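You operate a simulated robot arm through the tools that you are given. There is no shell and no other tool.

You are at the controls of a simulated robot arm. One attempt, no reset.

## Task
Set both tension wheels to mark 3 and try a short jog up.
Fine: free the yellow clamp lever to wind them; the jog comes with both pointers at 3 and the lever back at clamped.

Only the result counts: the job must be done as asked and must still hold three seconds after the hand-in. Knocking over, shifting, dropping, spilling or breaking anything else fails it.

## Robot
A 7-joint arm with a three-finger gripper, fixed in place. Base frame: the origin is at the foot of the arm, x ahead of it, y to its left, z up. Readings come in cm, degrees, newtons and seconds.
Its first joint turns from -166.0 to 166.0 degrees. Payload 2.69 kg.
The tool frame sits at the grasp point between the pads (the TCP): z along the fingers, y along the line on which they close. The tips reach 3 cm beyond it. The gripper opens to 12.8 cm. The gripper's body begins 11.7 cm behind the TCP.
Orientation is that of the tool frame in the base frame, as a unit quaternion [x, y, z, w]. With the fingers straight down and closing along the base's y, the tool's x points along the base's -x, its y along +y and its z along -z.

## Interface
- The arm moves only by the tool jog_arm. Its argument "moves" is one flat list of numbers, 7 for each row, row after row: the shift along the tool's x, y, z in cm, then the turn, a rotation vector about the tool's x, y, z in degrees, then the closure, from 0 (fully open) to 1 (shut). In form: [dx, dy, dz, ax, ay, az, gripper, dx, dy, dz, ax, ay, az, gripper, ...]. A call has 1 to 20 rows; each row shifts and turns the commanded pose from where the row before left it, along the tool's axes as they then stand. Each row takes 0.2 s and may step no farther than 5 cm and 8.6 degrees from the row before; otherwise, or with a gripper value out of range, the whole call is refused. Where a pose cannot be reached the arm comes as near as it can. A force on the tool above 60 N (or 10 N above the force at the start of the call, whichever is more), or a blocked arm, ends the call early, and 0.2 s more pass. Each finger halts on what it meets, pressing with about 30 N; the grip force reading is that of the motor and also rises with nothing between the fingers. The clock runs only during rows and for 0.2 s after the last one: add rows that do not move to give the fingers time. It gives the time, the measured TCP pose, the force on the tool (base axes), the opening and the grip force at its end, in the units of the frame above (readings bear some noise), with the torque about the TCP (base axes, N m) and any sound that the robot's microphone picked up.
- Cameras (640 x 400 px; columns grow to the right, rows downward): "scene" is fixed at [22.08, -65.14, 128.58]; the picture's right is [0.91, -0.41, 0.00], its down [-0.16, -0.35, -0.93] and it looks along [0.38, 0.84, -0.38] (base axes); focal length 333 px, centre (320, 200). "wrist" rides on the gripper at [5.8, 5.4, -13.1] in the tool frame; the picture's right is [-0.68, 0.74, 0.00], its down [-0.62, -0.57, -0.55] and it looks along [-0.40, -0.37, 0.84] (tool axes); focal length 234 px, centre (320, 200). There is no depth. A picture from a camera that has moved, and an enlarged one, comes with that camera's place and axes in the base frame and with its lens.
- get_image(camera): a new picture of that camera. It takes no simulated time.
- slide_trunk(by): slides the trunk up (or, below 0, down) by that many cm; the arm rides with it, the base frame stays. It gives what a move gives, with no picture.
- zoom(camera, box): a new picture of the part [left, top, right, bottom] of that camera's present view, enlarged. It takes no simulated time.
- finish_job(): hands the job in; it is judged then, once.

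Places have to be worked out from the pictures, the camera data and where the tool is seen. Open the gripper and draw the arm clear of the work before you hand the job in, unless the task says otherwise.

The tools are called after ">>>" as name(argument=value, ...) on one line, values as JSON. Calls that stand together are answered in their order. jog_arm: Moves the arm, as the interface text tells. Its arguments: {"type":"object","properties":{"moves":{"type":"array","items":{"type":"number"}}},"required":["moves"]} The other tools are called the same way: slide_trunk (by) slides the trunk up or down; get_image (camera) takes a picture; zoom (camera, box) takes an enlarged picture of a part of a camera's view; finish_job () hands the job in.

At the start:

```text
time: 0.0
tool_pos: [66.31, 22.1, 113.98]
ee_rot: [0.0, 1.0, 0.0, 0.0]
ft_force: [-0.2, -0.3, -0.4]
moment: [-0.02, 0.01, -0.03]
width: 12.79
grasp_force: 0.1
trunk travel left (down, up): [-15.0, 20.0]
```

scene: 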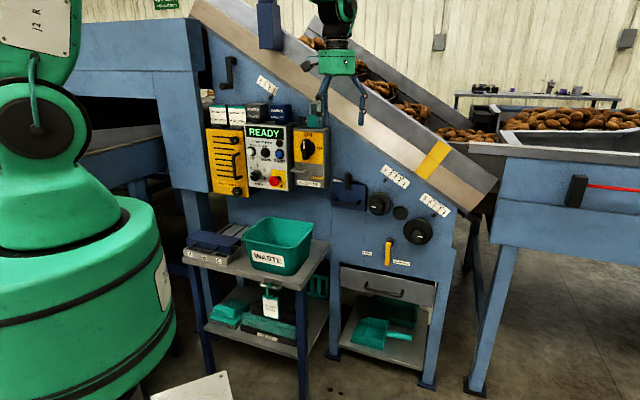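
wrist: 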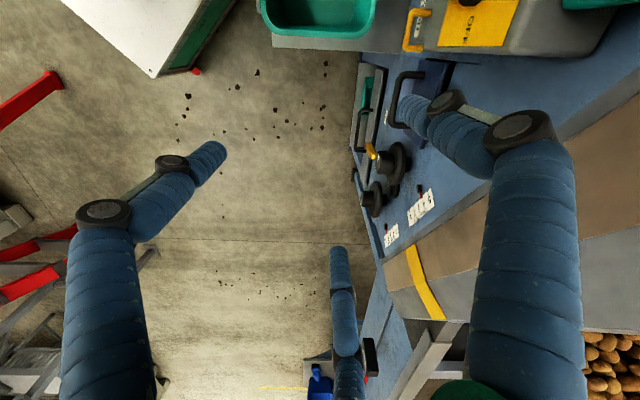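

I'll start by enlarging the panel area and the wheels to see the marks, lever and jog controls.

>>> zoom(camera="scene", box=[330, 150, 490, 280])

>>> zoom(camera="scene", box=[200, 100, 340, 200])

>>> zoom(camera="wrist", box=[330, 60, 490, 260])

```text
3.08 times, centred on (410, 215) of scene
camera zoom: at [22.08, -65.14, 128.58], right [0.91, -0.41, 0.0], down [-0.16, -0.35, -0.93], along [0.38, 0.84, -0.38], focal length 1024 px, centre (43, 154)
```

zoom: 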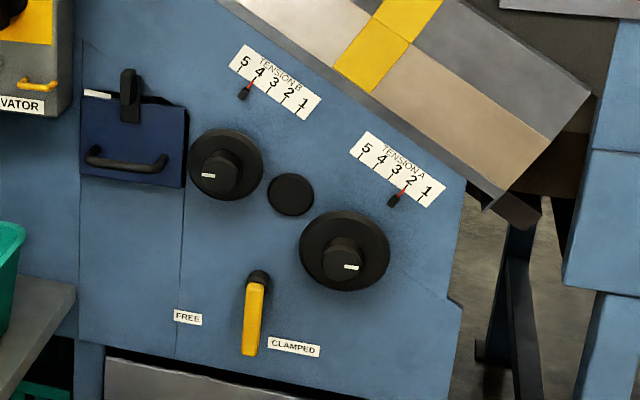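

```text
4.00 times, centred on (270, 150) of scene
camera zoom: at [22.08, -65.14, 128.58], right [0.91, -0.41, 0.0], down [-0.16, -0.35, -0.93], along [0.38, 0.84, -0.38], focal length 1331 px, centre (520, 400)
```

zoom: 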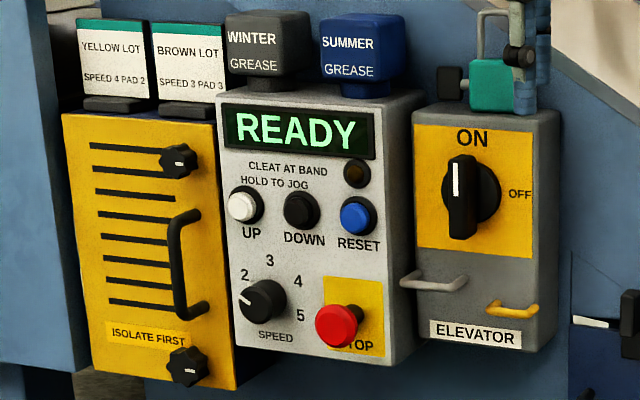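

```text
2.00 times, centred on (410, 160) of wrist
camera zoom: at [60.3, 27.36, 126.9], right [0.68, 0.74, 0.0], down [0.62, -0.57, 0.55], along [0.4, -0.37, -0.84], focal length 468 px, centre (140, 280)
```

zoom: 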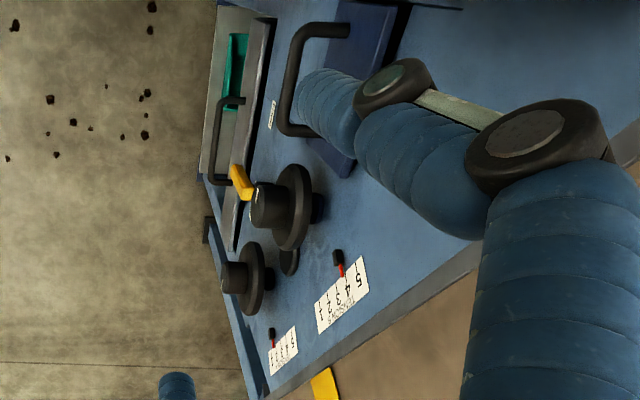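

The panel looks vertical and faces about (-0.71, -0.71, 0). The wheel hubs come out near (84, 23, 81) for B and (94, 13, 73) for A, and the lever near (89, 21, 68). I'll enlarge the scales, lever and jog buttons for detail.

>>> zoom(camera="scene", box=[380, 155, 450, 225])

>>> zoom(camera="scene", box=[355, 180, 445, 275])

>>> zoom(camera="scene", box=[245, 125, 295, 160])

>>> zoom(camera="wrist", box=[340, 120, 440, 250])

```text
5.71 times, centred on (415, 190) of scene
camera zoom: at [22.08, -65.14, 128.58], right [0.91, -0.41, 0.0], down [-0.16, -0.35, -0.93], along [0.38, 0.84, -0.38], focal length 1901 px, centre (-223, 257)
```

zoom: 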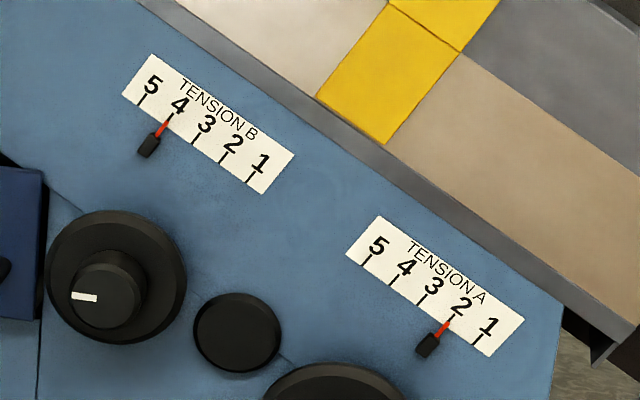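

```text
4.21 times, centred on (400, 228) of scene
camera zoom: at [22.08, -65.14, 128.58], right [0.91, -0.41, 0.0], down [-0.16, -0.35, -0.93], along [0.38, 0.84, -0.38], focal length 1401 px, centre (-17, 84)
```

zoom: 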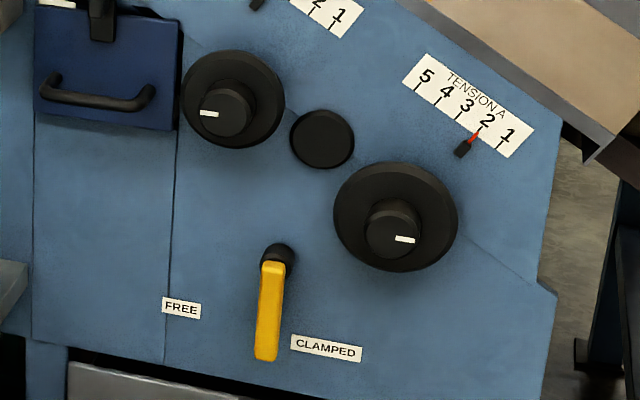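

```text
11.43 times, centred on (270, 142) of scene
camera zoom: at [22.08, -65.14, 128.58], right [0.91, -0.41, 0.0], down [-0.16, -0.35, -0.93], along [0.38, 0.84, -0.38], focal length 3802 px, centre (891, 857)
```

zoom: 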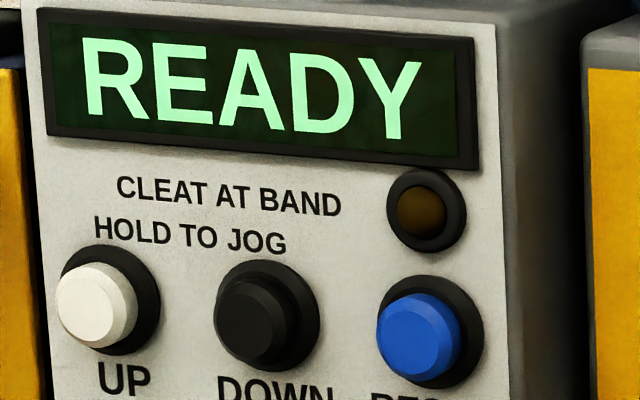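

```text
3.08 times, centred on (390, 185) of wrist
camera zoom: at [60.3, 27.36, 126.9], right [0.68, 0.74, 0.0], down [0.62, -0.57, 0.55], along [0.4, -0.37, -0.84], focal length 720 px, centre (105, 246)
```

zoom: 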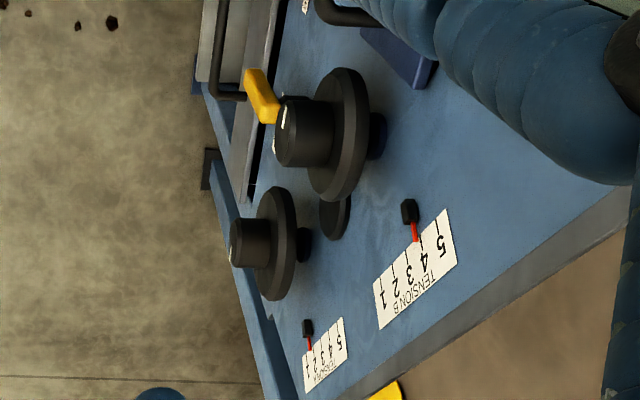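

B's pointer reads about 4, A's about 2, and the lever hangs straight down at CLAMPED. I'll turn the tool in place from pointing down to facing the panel, which is a 90° turn about the panel's horizontal, with the gripper closing.

>>> jog_arm(moves=[0, 0, 0, -5.785, -5.785, 0, 0, 0, 0, 0, -5.785, -5.785, 0, 0, 0, 0, 0, -5.785, -5.785, 0, 0, 0, 0, 0, -5.785, -5.785, 0, 0, 0, 0, 0, -5.785, -5.785, 0, 0, 0, 0, 0, -5.785, -5.785, 0, 0, 0, 0, 0, -5.785, -5.785, 0, 0, 0, 0, 0, -5.785, -5.785, 0, 0, 0, 0, 0, -5.785, -5.785, 0, 0, 0, 0, 0, -5.785, -5.785, 0, 0, 0, 0, 0, -5.785, -5.785, 0, 0])

```text
time: 2.4
tool_pos: [66.16, 21.83, 113.87]
ee_rot: [0.0, 0.706, 0.5, 0.502]
ft_force: [-0.5, -0.7, 0.4]
moment: [-0.04, 0.06, -0.02]
width: 12.77
grasp_force: 0.1
trunk travel left (down, up): [-15.0, 20.0]
```

The tool now faces the panel squarely. I'll look from here before moving down in front of the wheels.

>>> get_image(camera="wrist")

>>> get_image(camera="scene")

```text
taken
camera wrist: at [51.24, 18.28, 113.44], right [-0.03, 0.03, 1.0], down [0.2, -0.98, 0.03], along [0.98, 0.2, 0.03], focal length 234 px, centre (320, 200)
```

wrist: 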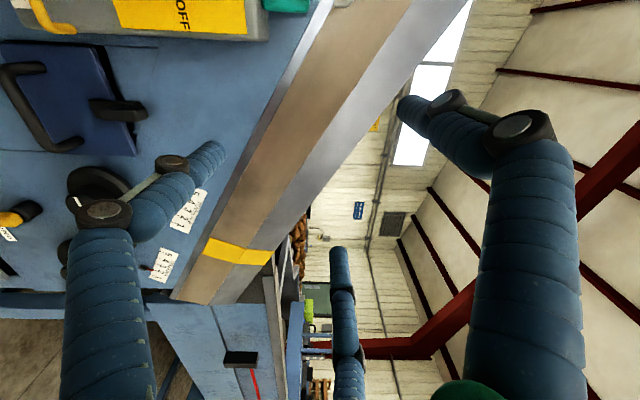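

```text
taken
```

scene: 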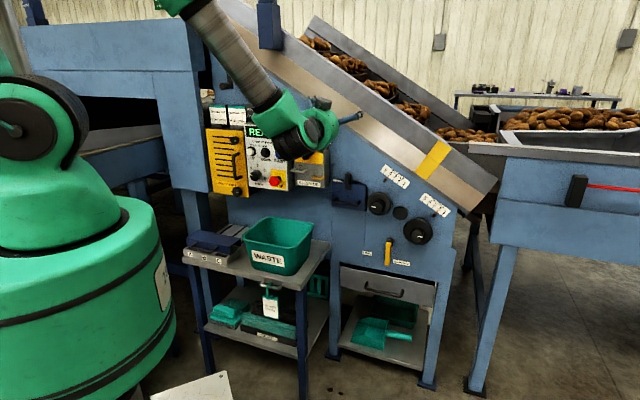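

Before going further I'll check how the gripper is built, because the wrist view shows three bluish members.

>>> zoom(camera="scene", box=[250, 70, 390, 170])

>>> zoom(camera="wrist", box=[0, 80, 300, 300])

```text
4.00 times, centred on (320, 120) of scene
camera zoom: at [22.08, -65.14, 128.58], right [0.91, -0.41, 0.0], down [-0.16, -0.35, -0.93], along [0.38, 0.84, -0.38], focal length 1331 px, centre (320, 520)
```

zoom: 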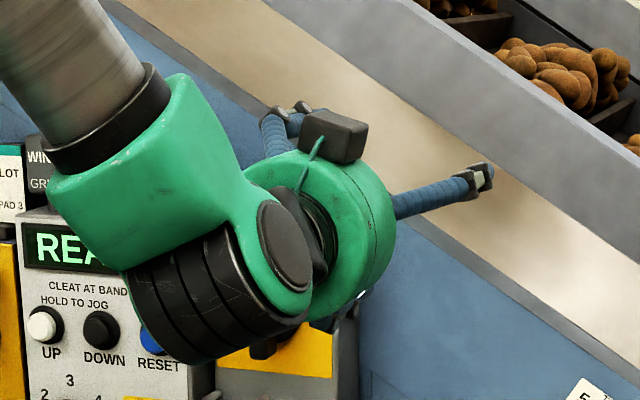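

```text
1.82 times, centred on (150, 190) of wrist
camera zoom: at [51.24, 18.28, 113.44], right [-0.03, 0.03, 1.0], down [0.2, -0.98, 0.03], along [0.98, 0.2, 0.03], focal length 426 px, centre (629, 218)
```

zoom: 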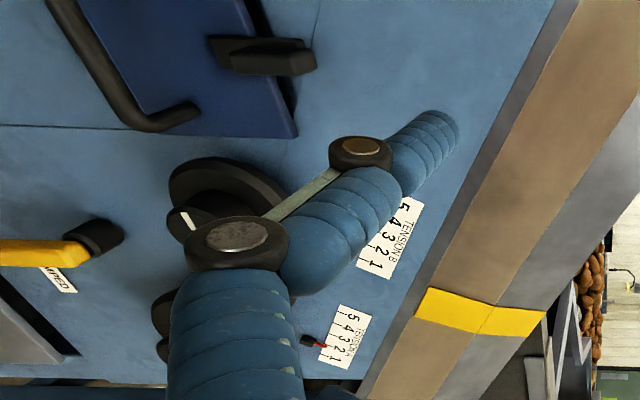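

The gripper looks like it has three bellows-style fingers. I'll close it in free air to see where the closed tips sit in the wrist view.

>>> jog_arm(moves=[0, 0, 0, 0, 0, 0, 1, 0, 0, 0, 0, 0, 0, 1, 0, 0, 0, 0, 0, 0, 1, 0, 0, 0, 0, 0, 0, 1])

>>> get_image(camera="wrist")

>>> zoom(camera="scene", box=[250, 70, 390, 170])

```text
time: 3.4
tool_pos: [66.26, 22.0, 113.72]
ee_rot: [0.001, 0.707, 0.501, 0.5]
ft_force: [0.0, -1.1, -0.3]
moment: [0.0, 0.01, 0.01]
width: 0.21
grasp_force: 30.3
trunk travel left (down, up): [-15.0, 20.0]
```

```text
taken
camera wrist: at [51.25, 18.29, 113.41], right [-0.03, 0.03, 1.0], down [0.2, -0.98, 0.03], along [0.98, 0.2, 0.02], focal length 234 px, centre (320, 200)
```

wrist: 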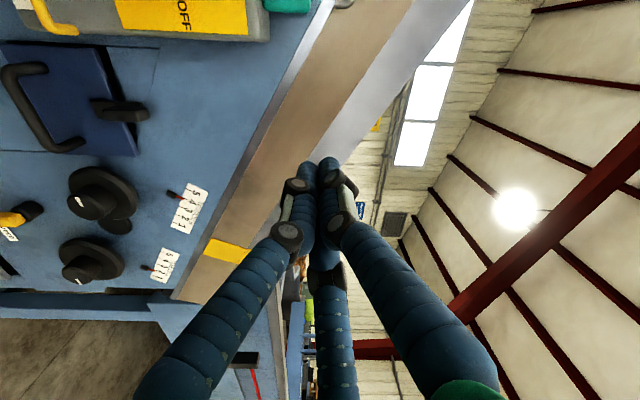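

```text
4.00 times, centred on (320, 120) of scene
camera zoom: at [22.08, -65.14, 128.58], right [0.91, -0.41, 0.0], down [-0.16, -0.35, -0.93], along [0.38, 0.84, -0.38], focal length 1331 px, centre (320, 520)
```

zoom: 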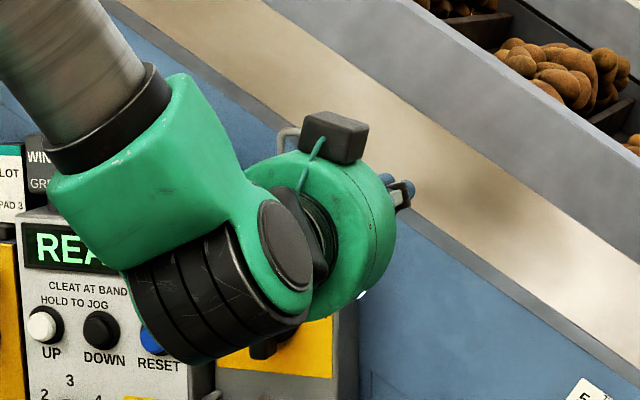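

The closed tips sit where the stated geometry puts them, on the tool axis. I'll move down and right in front of the lever and wheels, keeping about 20 cm of standoff.

>>> jog_arm(moves=[1.68, -4.29, -0.25, 0, 0, 0, 1, 1.68, -4.29, -0.25, 0, 0, 0, 1, 1.68, -4.29, -0.25, 0, 0, 0, 1, 1.68, -4.29, -0.25, 0, 0, 0, 1, 1.68, -4.29, -0.25, 0, 0, 0, 1, 1.68, -4.29, -0.25, 0, 0, 0, 1, 1.68, -4.29, -0.25, 0, 0, 0, 1, 1.68, -4.29, -0.25, 0, 0, 0, 1, 1.68, -4.29, -0.25, 0, 0, 0, 1])

>>> get_image(camera="wrist")

>>> get_image(camera="scene")

```text
time: 5.4
tool_pos: [76.18, 8.69, 75.82]
ee_rot: [0.0, 0.707, 0.501, 0.5]
ft_force: [-0.7, 0.3, 1.5]
moment: [-0.01, 0.08, -0.05]
width: 0.24
grasp_force: 29.8
trunk travel left (down, up): [-15.0, 20.0]
```

```text
taken
camera wrist: at [61.25, 4.97, 75.51], right [-0.03, 0.03, 1.0], down [0.2, -0.98, 0.04], along [0.98, 0.2, 0.02], focal length 234 px, centre (320, 200)
```

wrist: 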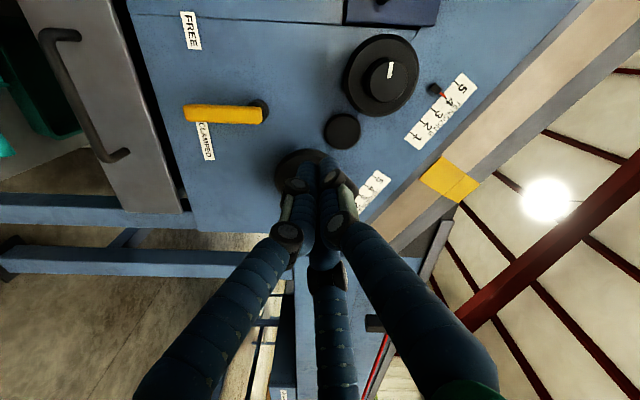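

```text
taken
```

scene: 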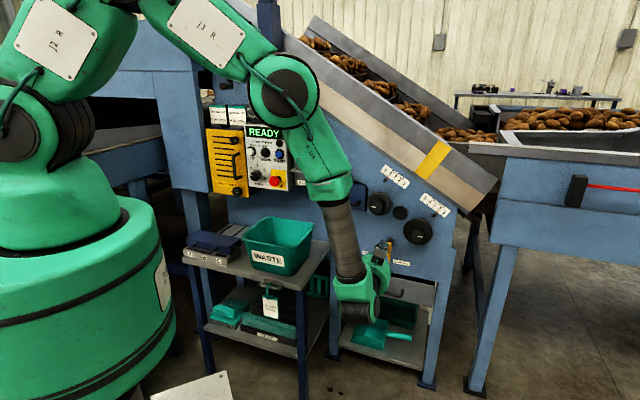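

I have a clear view of the lever. Its pivot is near u≈47, z≈67.7 (u runs right along the panel) and its tip near z≈58.4. I'll enlarge the lever, wheels and scales.

>>> zoom(camera="wrist", box=[150, 0, 310, 170])

>>> zoom(camera="wrist", box=[320, 20, 500, 160])

>>> zoom(camera="scene", box=[340, 170, 460, 280])

```text
2.35 times, centred on (230, 85) of wrist
camera zoom: at [61.25, 4.97, 75.51], right [-0.03, 0.03, 1.0], down [0.2, -0.98, 0.04], along [0.98, 0.2, 0.02], focal length 551 px, centre (532, 471)
```

zoom: 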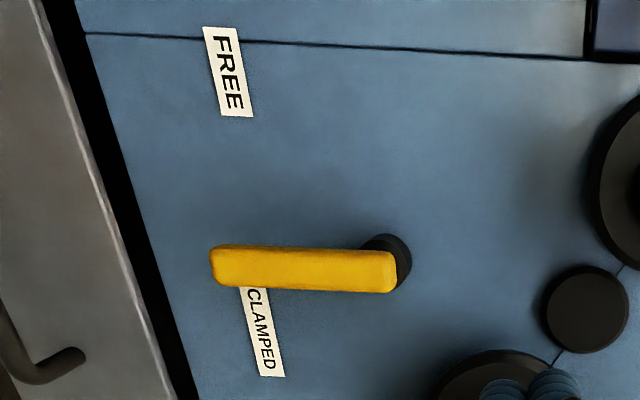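

```text
2.86 times, centred on (410, 90) of wrist
camera zoom: at [61.25, 4.97, 75.51], right [-0.03, 0.03, 1.0], down [0.2, -0.98, 0.04], along [0.98, 0.2, 0.02], focal length 669 px, centre (63, 514)
```

zoom: 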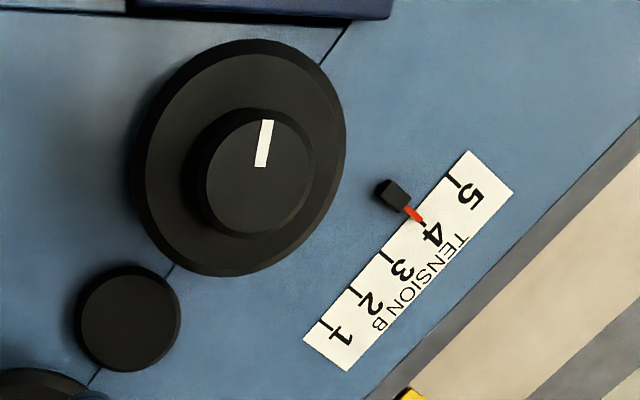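

```text
3.64 times, centred on (400, 225) of scene
camera zoom: at [22.08, -65.14, 128.58], right [0.91, -0.41, 0.0], down [-0.16, -0.35, -0.93], along [0.38, 0.84, -0.38], focal length 1210 px, centre (29, 109)
```

zoom: 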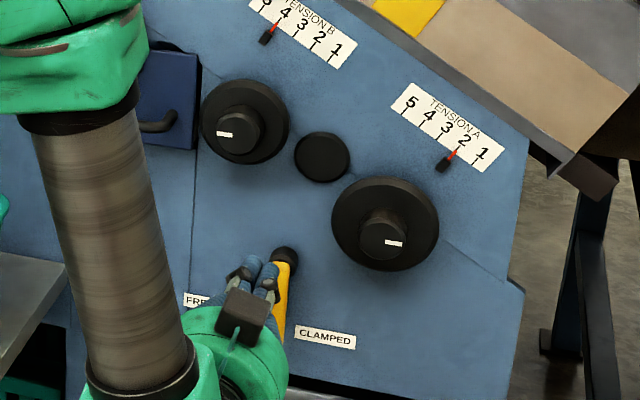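

The lever's front face is near v≈78.3 (v is depth toward the panel, which sits at v≈81.8). I'll bring the closed fingers just right of the lever's lower end and stop short to check.

>>> jog_arm(moves=[2.03, -3.73, 0, 0, 0, 0, 1, 2.03, -3.73, 0, 0, 0, 0, 1, 2.03, -3.73, 0, 0, 0, 0, 1, 2.03, -3.73, 0, 0, 0, 0, 1, 0, 0, 3.5, 0, 0, 0, 1, 0, 0, 3.5, 0, 0, 0, 1, 0, 0, 3.5, 0, 0, 0, 1, 0, 0, 3, 0, 0, 0, 1])

>>> get_image(camera="wrist")

>>> zoom(camera="scene", box=[340, 170, 460, 280])

```text
time: 7.2
tool_pos: [89.54, 14.73, 59.46]
ee_rot: [0.0, 0.707, 0.5, 0.501]
ft_force: [0.1, -0.3, 0.0]
moment: [-0.02, -0.03, -0.03]
width: 0.22
grasp_force: 30.3
trunk travel left (down, up): [-15.0, 20.0]
```

```text
taken
camera wrist: at [74.56, 11.0, 59.06], right [-0.03, 0.03, 1.0], down [0.2, -0.98, 0.03], along [0.98, 0.2, 0.02], focal length 234 px, centre (320, 200)
```

wrist: 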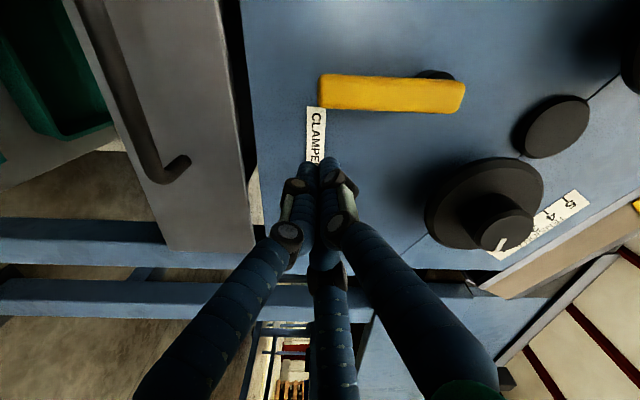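

```text
3.64 times, centred on (400, 225) of scene
camera zoom: at [22.08, -65.14, 128.58], right [0.91, -0.41, 0.0], down [-0.16, -0.35, -0.93], along [0.38, 0.84, -0.38], focal length 1210 px, centre (29, 109)
```

zoom: 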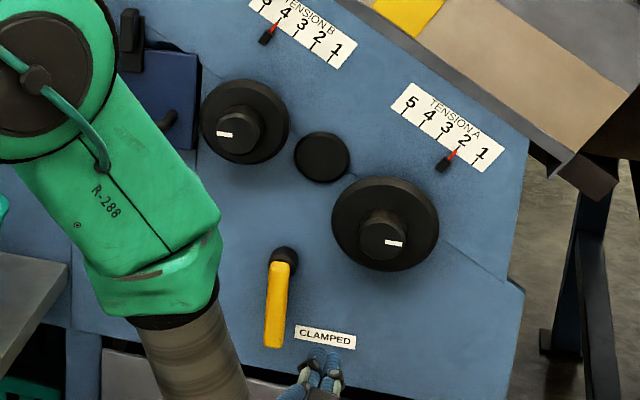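

The readings put the fingers at u≈52.9, z≈59.5, a bit low against the lever's tip. I'll raise them 2 cm, reach in beside the lever, and push it gently left toward FREE.

>>> jog_arm(moves=[-1.414, 1.414, 0, 0, 0, 0, 1, 0, 0, 3.5, 0, 0, 0, 1, 2.475, 2.05, 0, 0, 0, 0, 1, 1.343, 0.919, 0, 0, 0, 0, 1, 0.707, 0.707, 0, 0, 0, 0, 1, 0.636, 0.778, 0, 0, 0, 0, 1])

>>> get_image(camera="wrist")

>>> zoom(camera="scene", box=[340, 170, 460, 280])

```text
time: 8.6
tool_pos: [87.06, 22.15, 61.19]
ee_rot: [0.0, 0.707, 0.5, 0.501]
ft_force: [0.6, -0.1, 0.1]
moment: [0.01, -0.01, 0.0]
width: 0.21
grasp_force: 30.4
trunk travel left (down, up): [-15.0, 20.0]
```

```text
taken
camera wrist: at [72.16, 18.48, 60.83], right [-0.03, 0.03, 1.0], down [0.2, -0.98, 0.03], along [0.98, 0.2, 0.02], focal length 234 px, centre (320, 200)
```

wrist: 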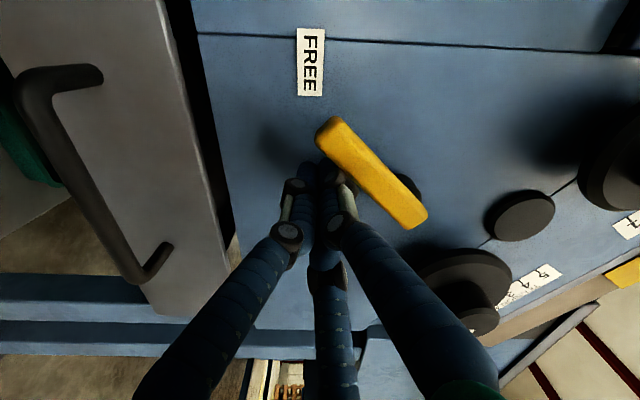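

```text
3.64 times, centred on (400, 225) of scene
camera zoom: at [22.08, -65.14, 128.58], right [0.91, -0.41, 0.0], down [-0.16, -0.35, -0.93], along [0.38, 0.84, -0.38], focal length 1210 px, centre (29, 109)
```

zoom: 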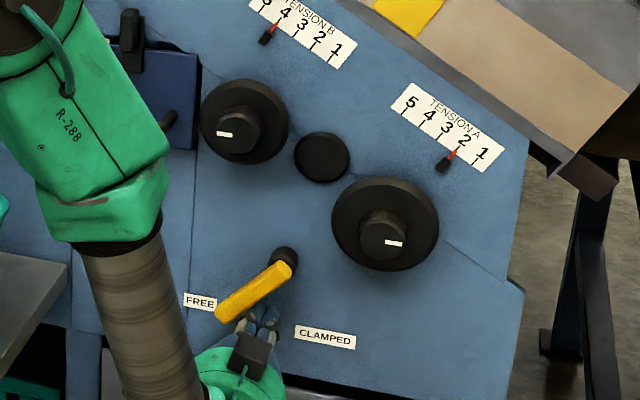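

The lever has swung about 38° with almost no resistance. I'll keep pushing along its arc in small steps to look for the FREE stop.

>>> jog_arm(moves=[0.247, 0.53, 0, 0, 0, 0, 1, 0.212, 0.495, 0, 0, 0, 0, 1, 0.141, 0.566, 0, 0, 0, 0, 1])

>>> get_image(camera="wrist")

>>> zoom(camera="scene", box=[340, 170, 460, 280])

```text
time: 9.4
tool_pos: [85.91, 23.18, 61.85]
ee_rot: [0.0, 0.707, 0.499, 0.501]
ft_force: [-0.6, -1.1, -0.2]
moment: [0.02, -0.02, -0.03]
width: 0.2
grasp_force: 29.8
trunk travel left (down, up): [-15.0, 20.0]
```

```text
taken
camera wrist: at [70.99, 19.52, 61.48], right [-0.03, 0.03, 1.0], down [0.2, -0.98, 0.04], along [0.98, 0.2, 0.02], focal length 234 px, centre (320, 200)
```

wrist: 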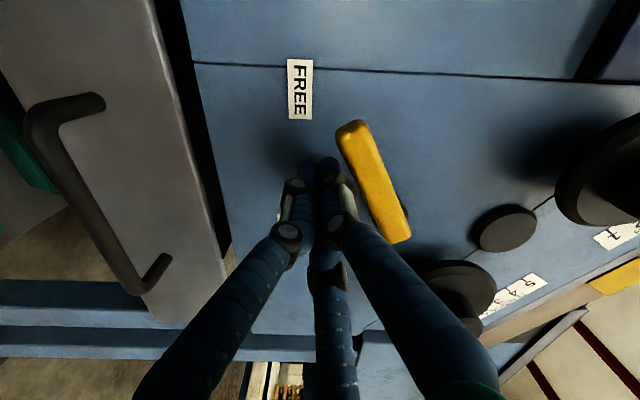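

```text
3.64 times, centred on (400, 225) of scene
camera zoom: at [22.08, -65.14, 128.58], right [0.91, -0.41, 0.0], down [-0.16, -0.35, -0.93], along [0.38, 0.84, -0.38], focal length 1210 px, centre (29, 109)
```

zoom: 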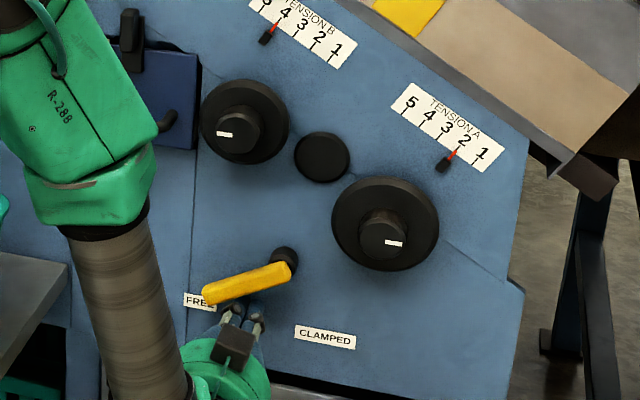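

Force is still near zero and the lever is at about 57°, just above the FREE label. I'll keep following the arc.

>>> jog_arm(moves=[0.106, 0.53, 0, 0, 0, 0, 1, 0.071, 0.566, 0, 0, 0, 0, 1, 0.0, 0.62, 0, 0, 0, 0, 1])

>>> get_image(camera="wrist")

>>> zoom(camera="scene", box=[340, 170, 460, 280])

```text
time: 10.2
tool_pos: [85.23, 23.56, 62.06]
ee_rot: [0.006, 0.71, 0.497, 0.499]
ft_force: [12.9, -13.0, -22.6]
moment: [0.07, -0.11, 0.05]
width: 0.16
grasp_force: 30.3
trunk travel left (down, up): [-15.0, 20.0]
stopped in row 3: the force on the tool passed its limit at 67 N (the readings are from after the stop); the commanded pose is now the measured one
```

```text
taken
camera wrist: at [70.14, 20.08, 61.91], right [-0.02, 0.03, 1.0], down [0.19, -0.98, 0.04], along [0.98, 0.19, 0.01], focal length 234 px, centre (320, 200)
```

wrist: 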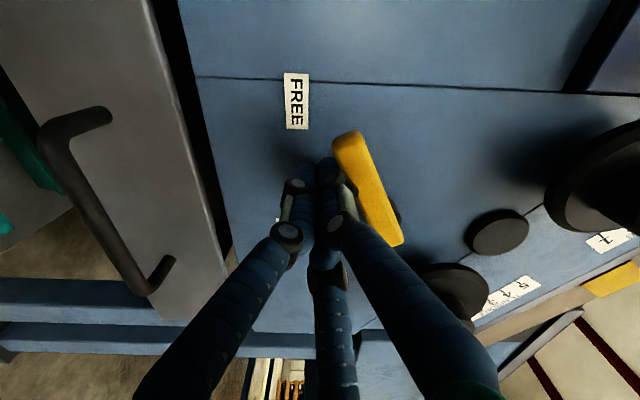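

```text
3.64 times, centred on (400, 225) of scene
camera zoom: at [22.08, -65.14, 128.58], right [0.91, -0.41, 0.0], down [-0.16, -0.35, -0.93], along [0.38, 0.84, -0.38], focal length 1210 px, centre (29, 109)
```

zoom: 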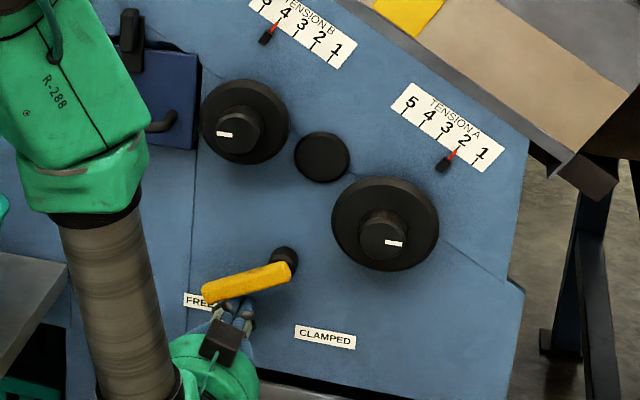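

The lever has hit its stop at about 60°, so it is at FREE, and both pointers are unchanged. I'll back the fingers off the lever and draw out from the panel.

>>> jog_arm(moves=[0.495, -1.909, 0, 0, 0, 0, 1, 0, 0, -4, 0, 0, 0, 1, 0, 0, -4, 0, 0, 0, 1, 0, 0, -4, 0, 0, 0, 1, 0, 0, 0, 0, 0, 0, 1])

>>> get_image(camera="wrist")

>>> zoom(camera="scene", box=[340, 150, 460, 280])

```text
time: 11.4
tool_pos: [77.08, 14.64, 60.78]
ee_rot: [0.004, 0.708, 0.497, 0.502]
ft_force: [0.1, 0.5, 0.0]
moment: [-0.03, 0.02, -0.02]
width: 0.21
grasp_force: 29.9
trunk travel left (down, up): [-15.0, 20.0]
```

```text
taken
camera wrist: at [62.13, 11.19, 60.38], right [-0.03, 0.03, 1.0], down [0.19, -0.98, 0.04], along [0.98, 0.19, 0.02], focal length 234 px, centre (320, 200)
```

wrist: 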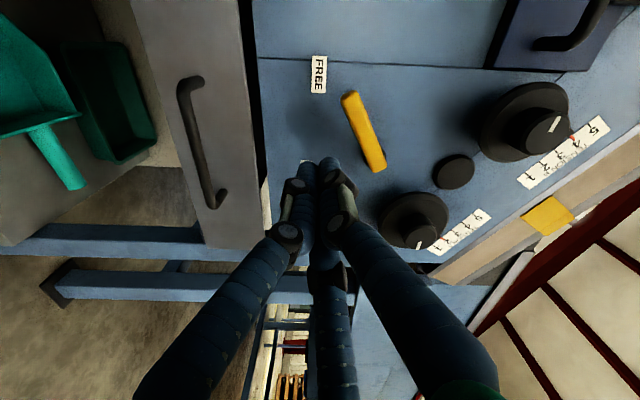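

```text
3.08 times, centred on (400, 215) of scene
camera zoom: at [22.08, -65.14, 128.58], right [0.91, -0.41, 0.0], down [-0.16, -0.35, -0.93], along [0.38, 0.84, -0.38], focal length 1024 px, centre (74, 154)
```

zoom: 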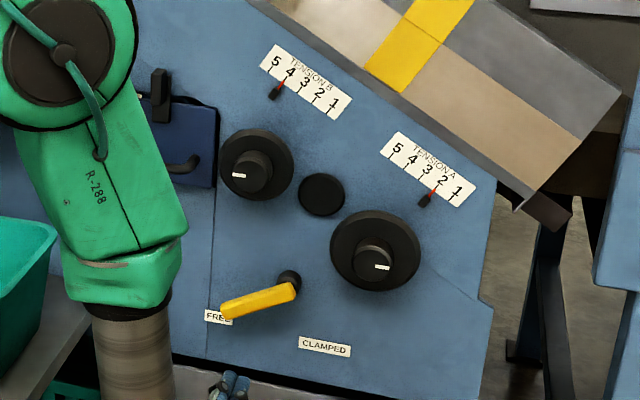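

The lever stays at FREE and the pointers haven't moved. I'll correct the small tilt left by the stop and line up in front of wheel A with the gripper open.

>>> jog_arm(moves=[0, 0, -1.2, -0.64, 0.2, -0.2, 1, -4.55, -0.1, -1.22, 0, 0, 0, 0.5, -4.55, -0.1, -1.22, 0, 0, 0, 0, -4.55, -0.1, -1.22, 0, 0, 0, 0, -4.55, -0.1, 0, 0, 0, 0, 0, 0, 0, 0, 0, 0, 0, 0])

>>> get_image(camera="wrist")

>>> zoom(camera="scene", box=[340, 150, 460, 280])

```text
time: 12.8
tool_pos: [83.17, 1.77, 73.52]
ee_rot: [-0.001, 0.706, 0.5, 0.501]
ft_force: [0.1, -0.1, 0.6]
moment: [-0.04, 0.0, 0.02]
width: 12.79
grasp_force: 0.0
trunk travel left (down, up): [-15.0, 20.0]
```

```text
taken
camera wrist: at [68.12, -1.83, 73.11], right [-0.03, 0.03, 1.0], down [0.2, -0.98, 0.04], along [0.98, 0.2, 0.03], focal length 234 px, centre (320, 200)
```

wrist: 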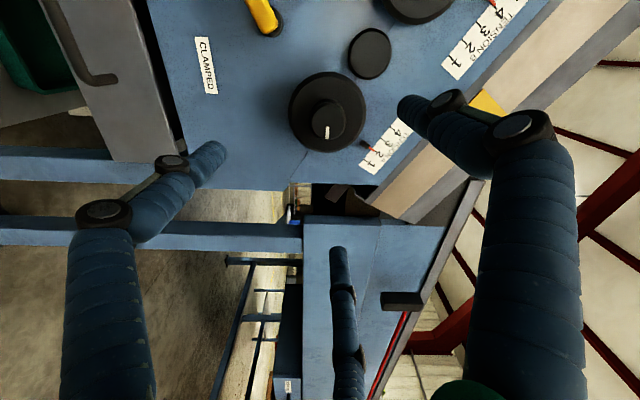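

```text
3.08 times, centred on (400, 215) of scene
camera zoom: at [22.08, -65.14, 128.58], right [0.91, -0.41, 0.0], down [-0.16, -0.35, -0.93], along [0.38, 0.84, -0.38], focal length 1024 px, centre (74, 154)
```

zoom: 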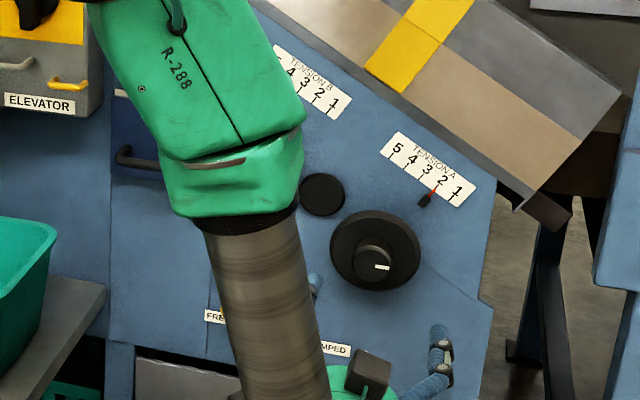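

I'll enlarge wheel A and its scale from here to find the hub centre.

>>> zoom(camera="wrist", box=[270, 50, 430, 190])

>>> zoom(camera="scene", box=[395, 185, 445, 250])

```text
2.86 times, centred on (350, 120) of wrist
camera zoom: at [68.12, -1.83, 73.11], right [-0.03, 0.03, 1.0], down [0.2, -0.98, 0.04], along [0.98, 0.2, 0.03], focal length 669 px, centre (234, 429)
```

zoom: 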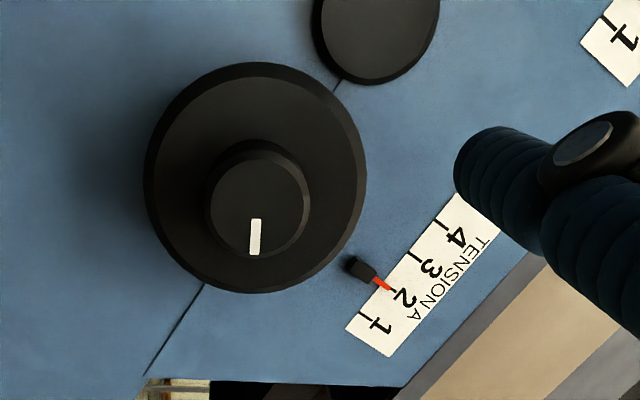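

```text
6.15 times, centred on (420, 218) of scene
camera zoom: at [22.08, -65.14, 128.58], right [0.91, -0.41, 0.0], down [-0.16, -0.35, -0.93], along [0.38, 0.84, -0.38], focal length 2047 px, centre (-295, 92)
```

zoom: 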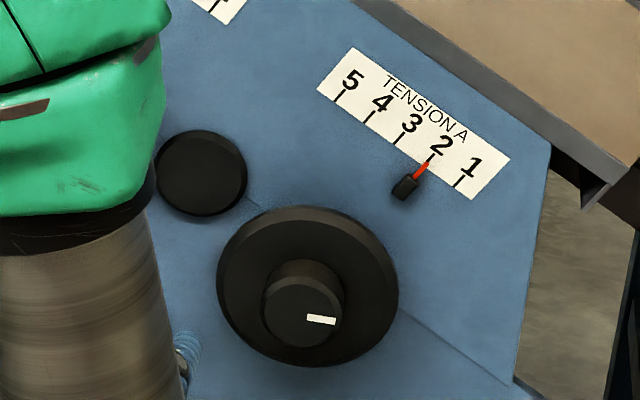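

I put wheel A's hub centre at u≈57.05, z≈74.1 with its front at v≈75.8. I'll line up on its axis, move in so the fingertips straddle the hub short of the disc, and check the view.

>>> jog_arm(moves=[-0.035, 0.742, 0, 0, 0, 0, 0, 0, 0, 4, 0, 0, 0, 0, 0, 0, 4, 0, 0, 0, 0, 0, 0, 4, 0, 0, 0, 0, 0, 0, 2, 0, 0, 0, 0])

>>> get_image(camera="wrist")

>>> zoom(camera="scene", box=[370, 170, 460, 260])

```text
time: 14.0
tool_pos: [92.71, 12.05, 74.1]
ee_rot: [-0.001, 0.706, 0.5, 0.502]
ft_force: [1.2, -0.8, -0.3]
moment: [-0.01, 0.0, 0.02]
width: 12.8
grasp_force: 0.1
trunk travel left (down, up): [-15.0, 20.0]
```

```text
taken
camera wrist: at [77.73, 8.46, 73.67], right [-0.03, 0.03, 1.0], down [0.2, -0.98, 0.04], along [0.98, 0.2, 0.03], focal length 234 px, centre (320, 200)
```

wrist: 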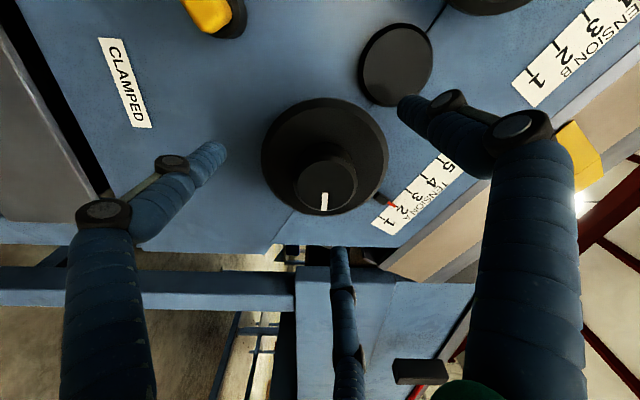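

```text
4.44 times, centred on (415, 215) of scene
camera zoom: at [22.08, -65.14, 128.58], right [0.91, -0.41, 0.0], down [-0.16, -0.35, -0.93], along [0.38, 0.84, -0.38], focal length 1479 px, centre (-102, 133)
```

zoom: 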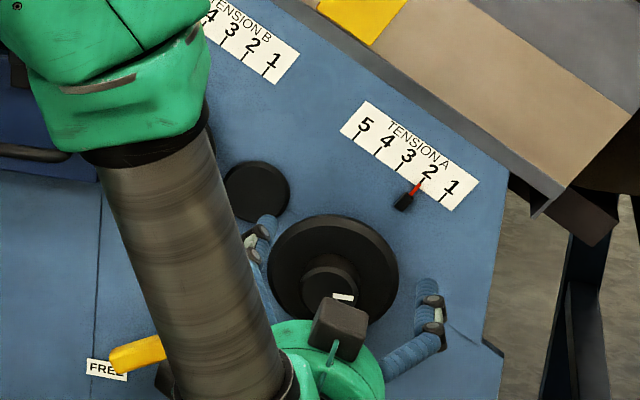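

I'll check how well the tool axis lines up with the hub before closing.

>>> zoom(camera="wrist", box=[250, 90, 410, 230])

```text
2.86 times, centred on (330, 160) of wrist
camera zoom: at [77.73, 8.46, 73.67], right [-0.03, 0.03, 1.0], down [0.2, -0.98, 0.04], along [0.98, 0.2, 0.03], focal length 669 px, centre (291, 314)
```

zoom: 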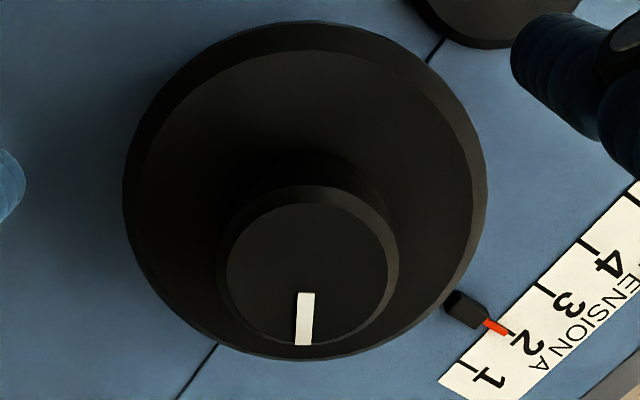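

The tool axis matches the hub to within about 3 mm. I'll nudge up slightly, go in 1.2 cm more and close on the hub.

>>> jog_arm(moves=[-0.1, 0.1, 1.2, 0, 0, 0, 0, 0, 0, 0, 0, 0, 0, 0.4, 0, 0, 0, 0, 0, 0, 0.7, 0, 0, 0, 0, 0, 0, 1, 0, 0, 0, 0, 0, 0, 1, 0, 0, 0, 0, 0, 0, 1])

>>> get_image(camera="wrist")

>>> zoom(camera="scene", box=[370, 170, 460, 260])

```text
time: 15.4
tool_pos: [93.48, 12.99, 74.3]
ee_rot: [-0.001, 0.706, 0.5, 0.501]
ft_force: [-17.6, -1.5, 9.9]
moment: [0.29, -0.51, 0.71]
width: 10.02
grasp_force: 45.4
trunk travel left (down, up): [-15.0, 20.0]
```

```text
taken
camera wrist: at [78.49, 9.4, 73.85], right [-0.03, 0.03, 1.0], down [0.2, -0.98, 0.04], along [0.98, 0.21, 0.03], focal length 234 px, centre (320, 200)
```

wrist: 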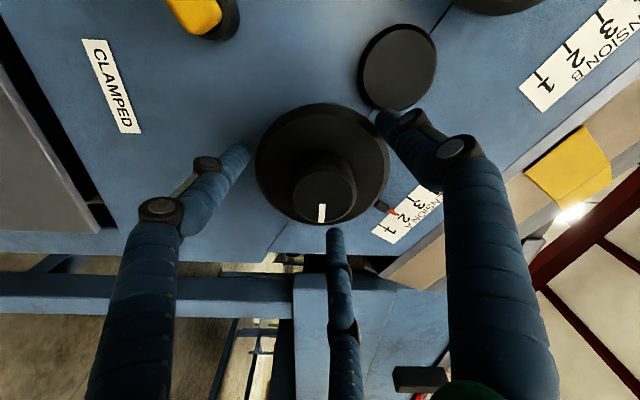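

```text
4.44 times, centred on (415, 215) of scene
camera zoom: at [22.08, -65.14, 128.58], right [0.91, -0.41, 0.0], down [-0.16, -0.35, -0.93], along [0.38, 0.84, -0.38], focal length 1479 px, centre (-102, 133)
```

zoom: 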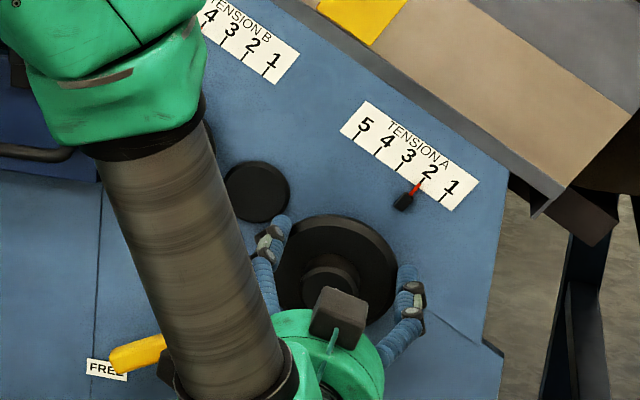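

The fingers stopped at 10 cm, so they caught the disc rim rather than the hub, and they would sweep close to the pointer and boss there. I'll open, back out 1.4 cm, recentre slightly, and close on the narrower hub instead.

>>> jog_arm(moves=[0, 0, 0, 0, 0, 0, 0, 0, 0, 0, 0, 0, 0, 0, 0, 0.25, -1.4, 0, 0, 0, 0, 0, 0, 0, 0, 0, 0, 0.5, 0, 0, 0, 0, 0, 0, 1, 0, 0, 0, 0, 0, 0, 1, 0, 0, 0, 0, 0, 0, 1, 0, 0, 0, 0, 0, 0, 1])

>>> get_image(camera="wrist")

>>> zoom(camera="scene", box=[370, 170, 460, 260])

```text
time: 17.2
tool_pos: [92.51, 12.01, 74.31]
ee_rot: [-0.001, 0.706, 0.501, 0.501]
ft_force: [-1.0, 0.6, 2.7]
moment: [-0.03, -0.12, 0.01]
width: 4.33
grasp_force: 45.4
trunk travel left (down, up): [-15.0, 20.0]
```

```text
taken
camera wrist: at [77.56, 8.41, 73.96], right [-0.03, 0.03, 1.0], down [0.2, -0.98, 0.04], along [0.98, 0.2, 0.03], focal length 234 px, centre (320, 200)
```

wrist: 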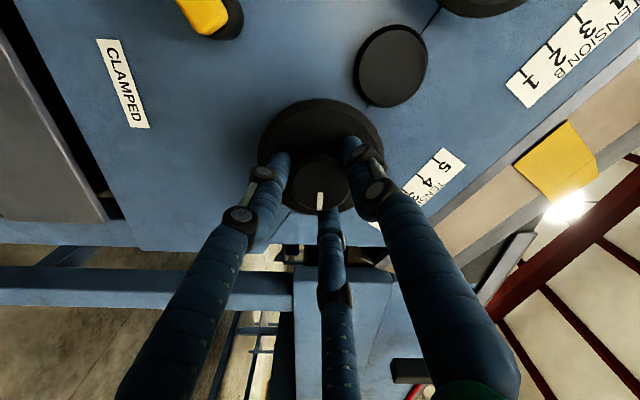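

```text
4.44 times, centred on (415, 215) of scene
camera zoom: at [22.08, -65.14, 128.58], right [0.91, -0.41, 0.0], down [-0.16, -0.35, -0.93], along [0.38, 0.84, -0.38], focal length 1479 px, centre (-102, 133)
```

zoom: 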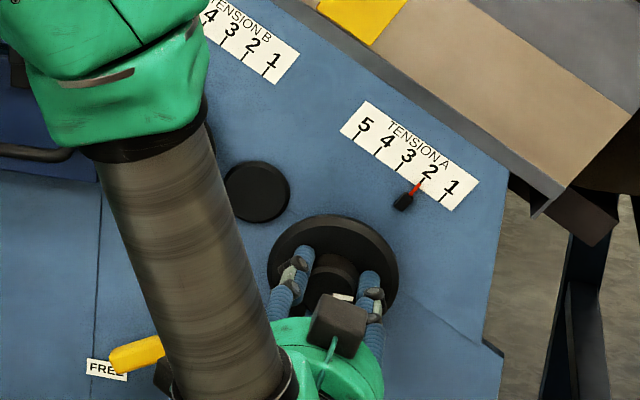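

The grip on the hub is good at 4.33 cm with little side load. I'll turn it clockwise by 40° and see which way A's pointer moves.

>>> jog_arm(moves=[0, 0, 0, 0, 0, 8, 1, 0, 0, 0, 0, 0, 8, 1, 0, 0, 0, 0, 0, 8, 1, 0, 0, 0, 0, 0, 8, 1, 0, 0, 0, 0, 0, 8, 1])

>>> get_image(camera="wrist")

>>> zoom(camera="scene", box=[370, 170, 460, 260])

```text
time: 18.4
tool_pos: [92.57, 12.03, 74.3]
ee_rot: [0.242, 0.663, 0.642, 0.299]
ft_force: [19.5, 3.1, 6.9]
moment: [-0.05, -0.1, -0.19]
width: 4.3
grasp_force: 45.2
trunk travel left (down, up): [-15.0, 20.0]
```

```text
taken
camera wrist: at [78.68, 7.28, 79.19], right [0.43, -0.43, 0.79], down [0.08, -0.86, -0.51], along [0.9, 0.28, -0.33], focal length 234 px, centre (320, 200)
```

wrist: 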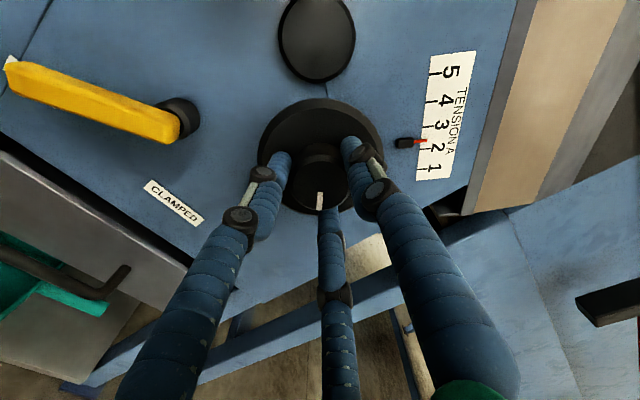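

```text
4.44 times, centred on (415, 215) of scene
camera zoom: at [22.08, -65.14, 128.58], right [0.91, -0.41, 0.0], down [-0.16, -0.35, -0.93], along [0.38, 0.84, -0.38], focal length 1479 px, centre (-102, 133)
```

zoom: 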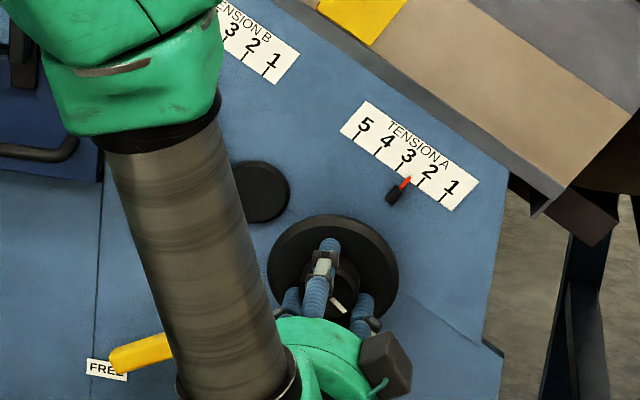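

Clockwise raises A's pointer: it has moved from 2 roughly halfway to 3. I'll enlarge the scale to calibrate.

>>> zoom(camera="scene", box=[412, 188, 442, 218])

>>> zoom(camera="wrist", box=[380, 40, 500, 190])

```text
13.33 times, centred on (427, 203) of scene
camera zoom: at [22.08, -65.14, 128.58], right [0.91, -0.41, 0.0], down [-0.16, -0.35, -0.93], along [0.38, 0.84, -0.38], focal length 4436 px, centre (-1107, 160)
```

zoom: 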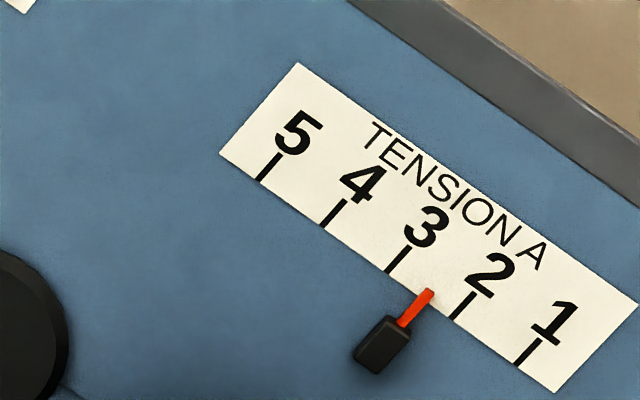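

```text
2.67 times, centred on (440, 115) of wrist
camera zoom: at [78.68, 7.28, 79.19], right [0.43, -0.43, 0.79], down [0.08, -0.86, -0.51], along [0.9, 0.28, -0.33], focal length 624 px, centre (0, 427)
```

zoom: 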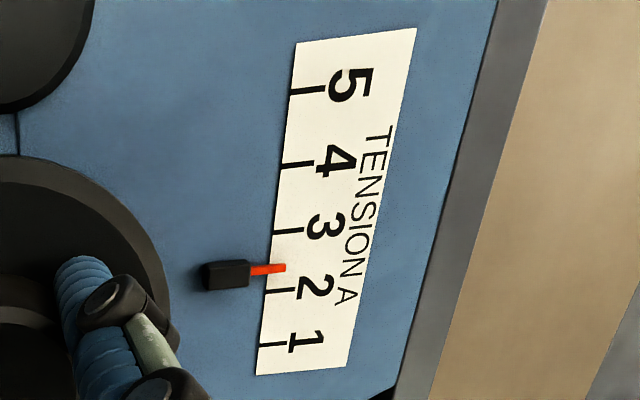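

Allowing for parallax, A now reads about 2.55, so it moves about one mark per 90°. I'll turn another 38° clockwise, then check from directly in front.

>>> jog_arm(moves=[0, 0, 0, 0, 0, 8, 1, 0, 0, 0, 0, 0, 8, 1, 0, 0, 0, 0, 0, 8, 1, 0, 0, 0, 0, 0, 8, 1, 0, 0, 0, 0, 0, 6, 1, 0, 0, 0, 0, 0, 0, 1])

>>> zoom(camera="scene", box=[412, 188, 442, 218])

>>> get_image(camera="wrist")

```text
time: 19.8
tool_pos: [92.55, 12.01, 74.48]
ee_rot: [0.444, 0.549, 0.704, 0.074]
ft_force: [25.6, -6.7, 9.3]
moment: [0.17, -0.07, -0.43]
width: 4.32
grasp_force: 45.1
trunk travel left (down, up): [-15.0, 20.0]
```

```text
13.33 times, centred on (427, 203) of scene
camera zoom: at [22.08, -65.14, 128.58], right [0.91, -0.41, 0.0], down [-0.16, -0.35, -0.93], along [0.38, 0.84, -0.38], focal length 4436 px, centre (-1107, 160)
```

zoom: 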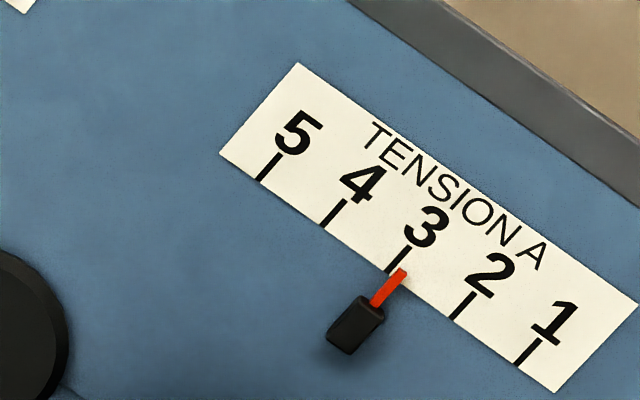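

```text
taken
camera wrist: at [81.72, 4.21, 82.07], right [0.68, -0.69, 0.25], down [-0.24, -0.53, -0.81], along [0.69, 0.5, -0.53], focal length 234 px, centre (320, 200)
```

wrist: 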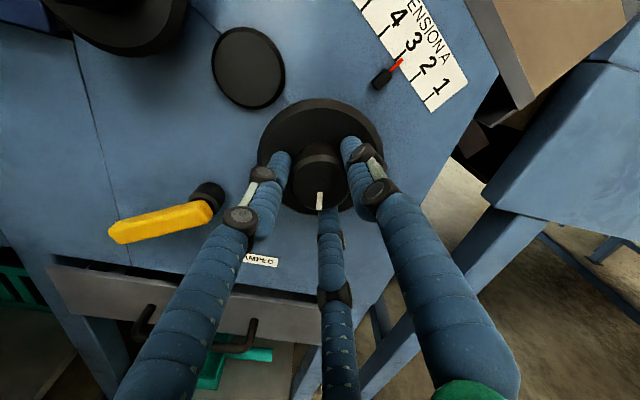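

A's needle is nearly on 3 in both views. I'll enlarge the wrist view to refine the reading.

>>> zoom(camera="wrist", box=[350, 0, 480, 120])

>>> zoom(camera="scene", box=[416, 196, 434, 210])

```text
3.33 times, centred on (415, 60) of wrist
camera zoom: at [81.72, 4.21, 82.07], right [0.68, -0.69, 0.25], down [-0.24, -0.53, -0.81], along [0.69, 0.5, -0.53], focal length 781 px, centre (3, 667)
```

zoom: 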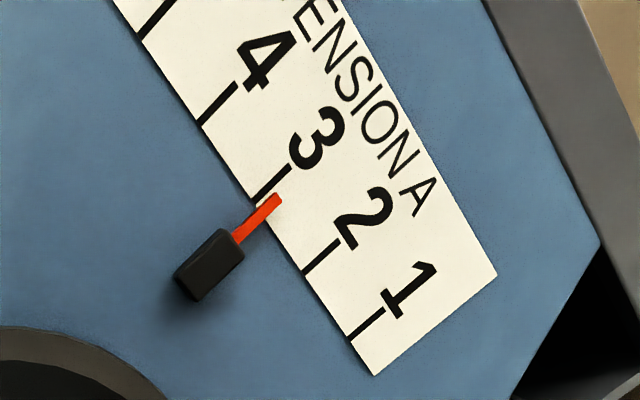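

```text
16.00 times, centred on (425, 203) of scene
camera zoom: at [22.08, -65.14, 128.58], right [0.91, -0.41, 0.0], down [-0.16, -0.35, -0.93], along [0.38, 0.84, -0.38], focal length 5323 px, centre (-1360, 152)
```

zoom: 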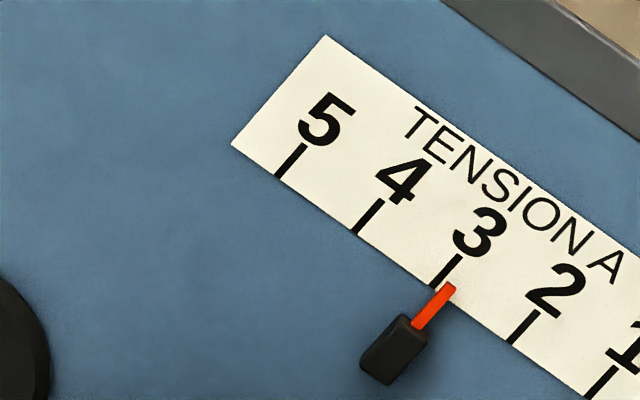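

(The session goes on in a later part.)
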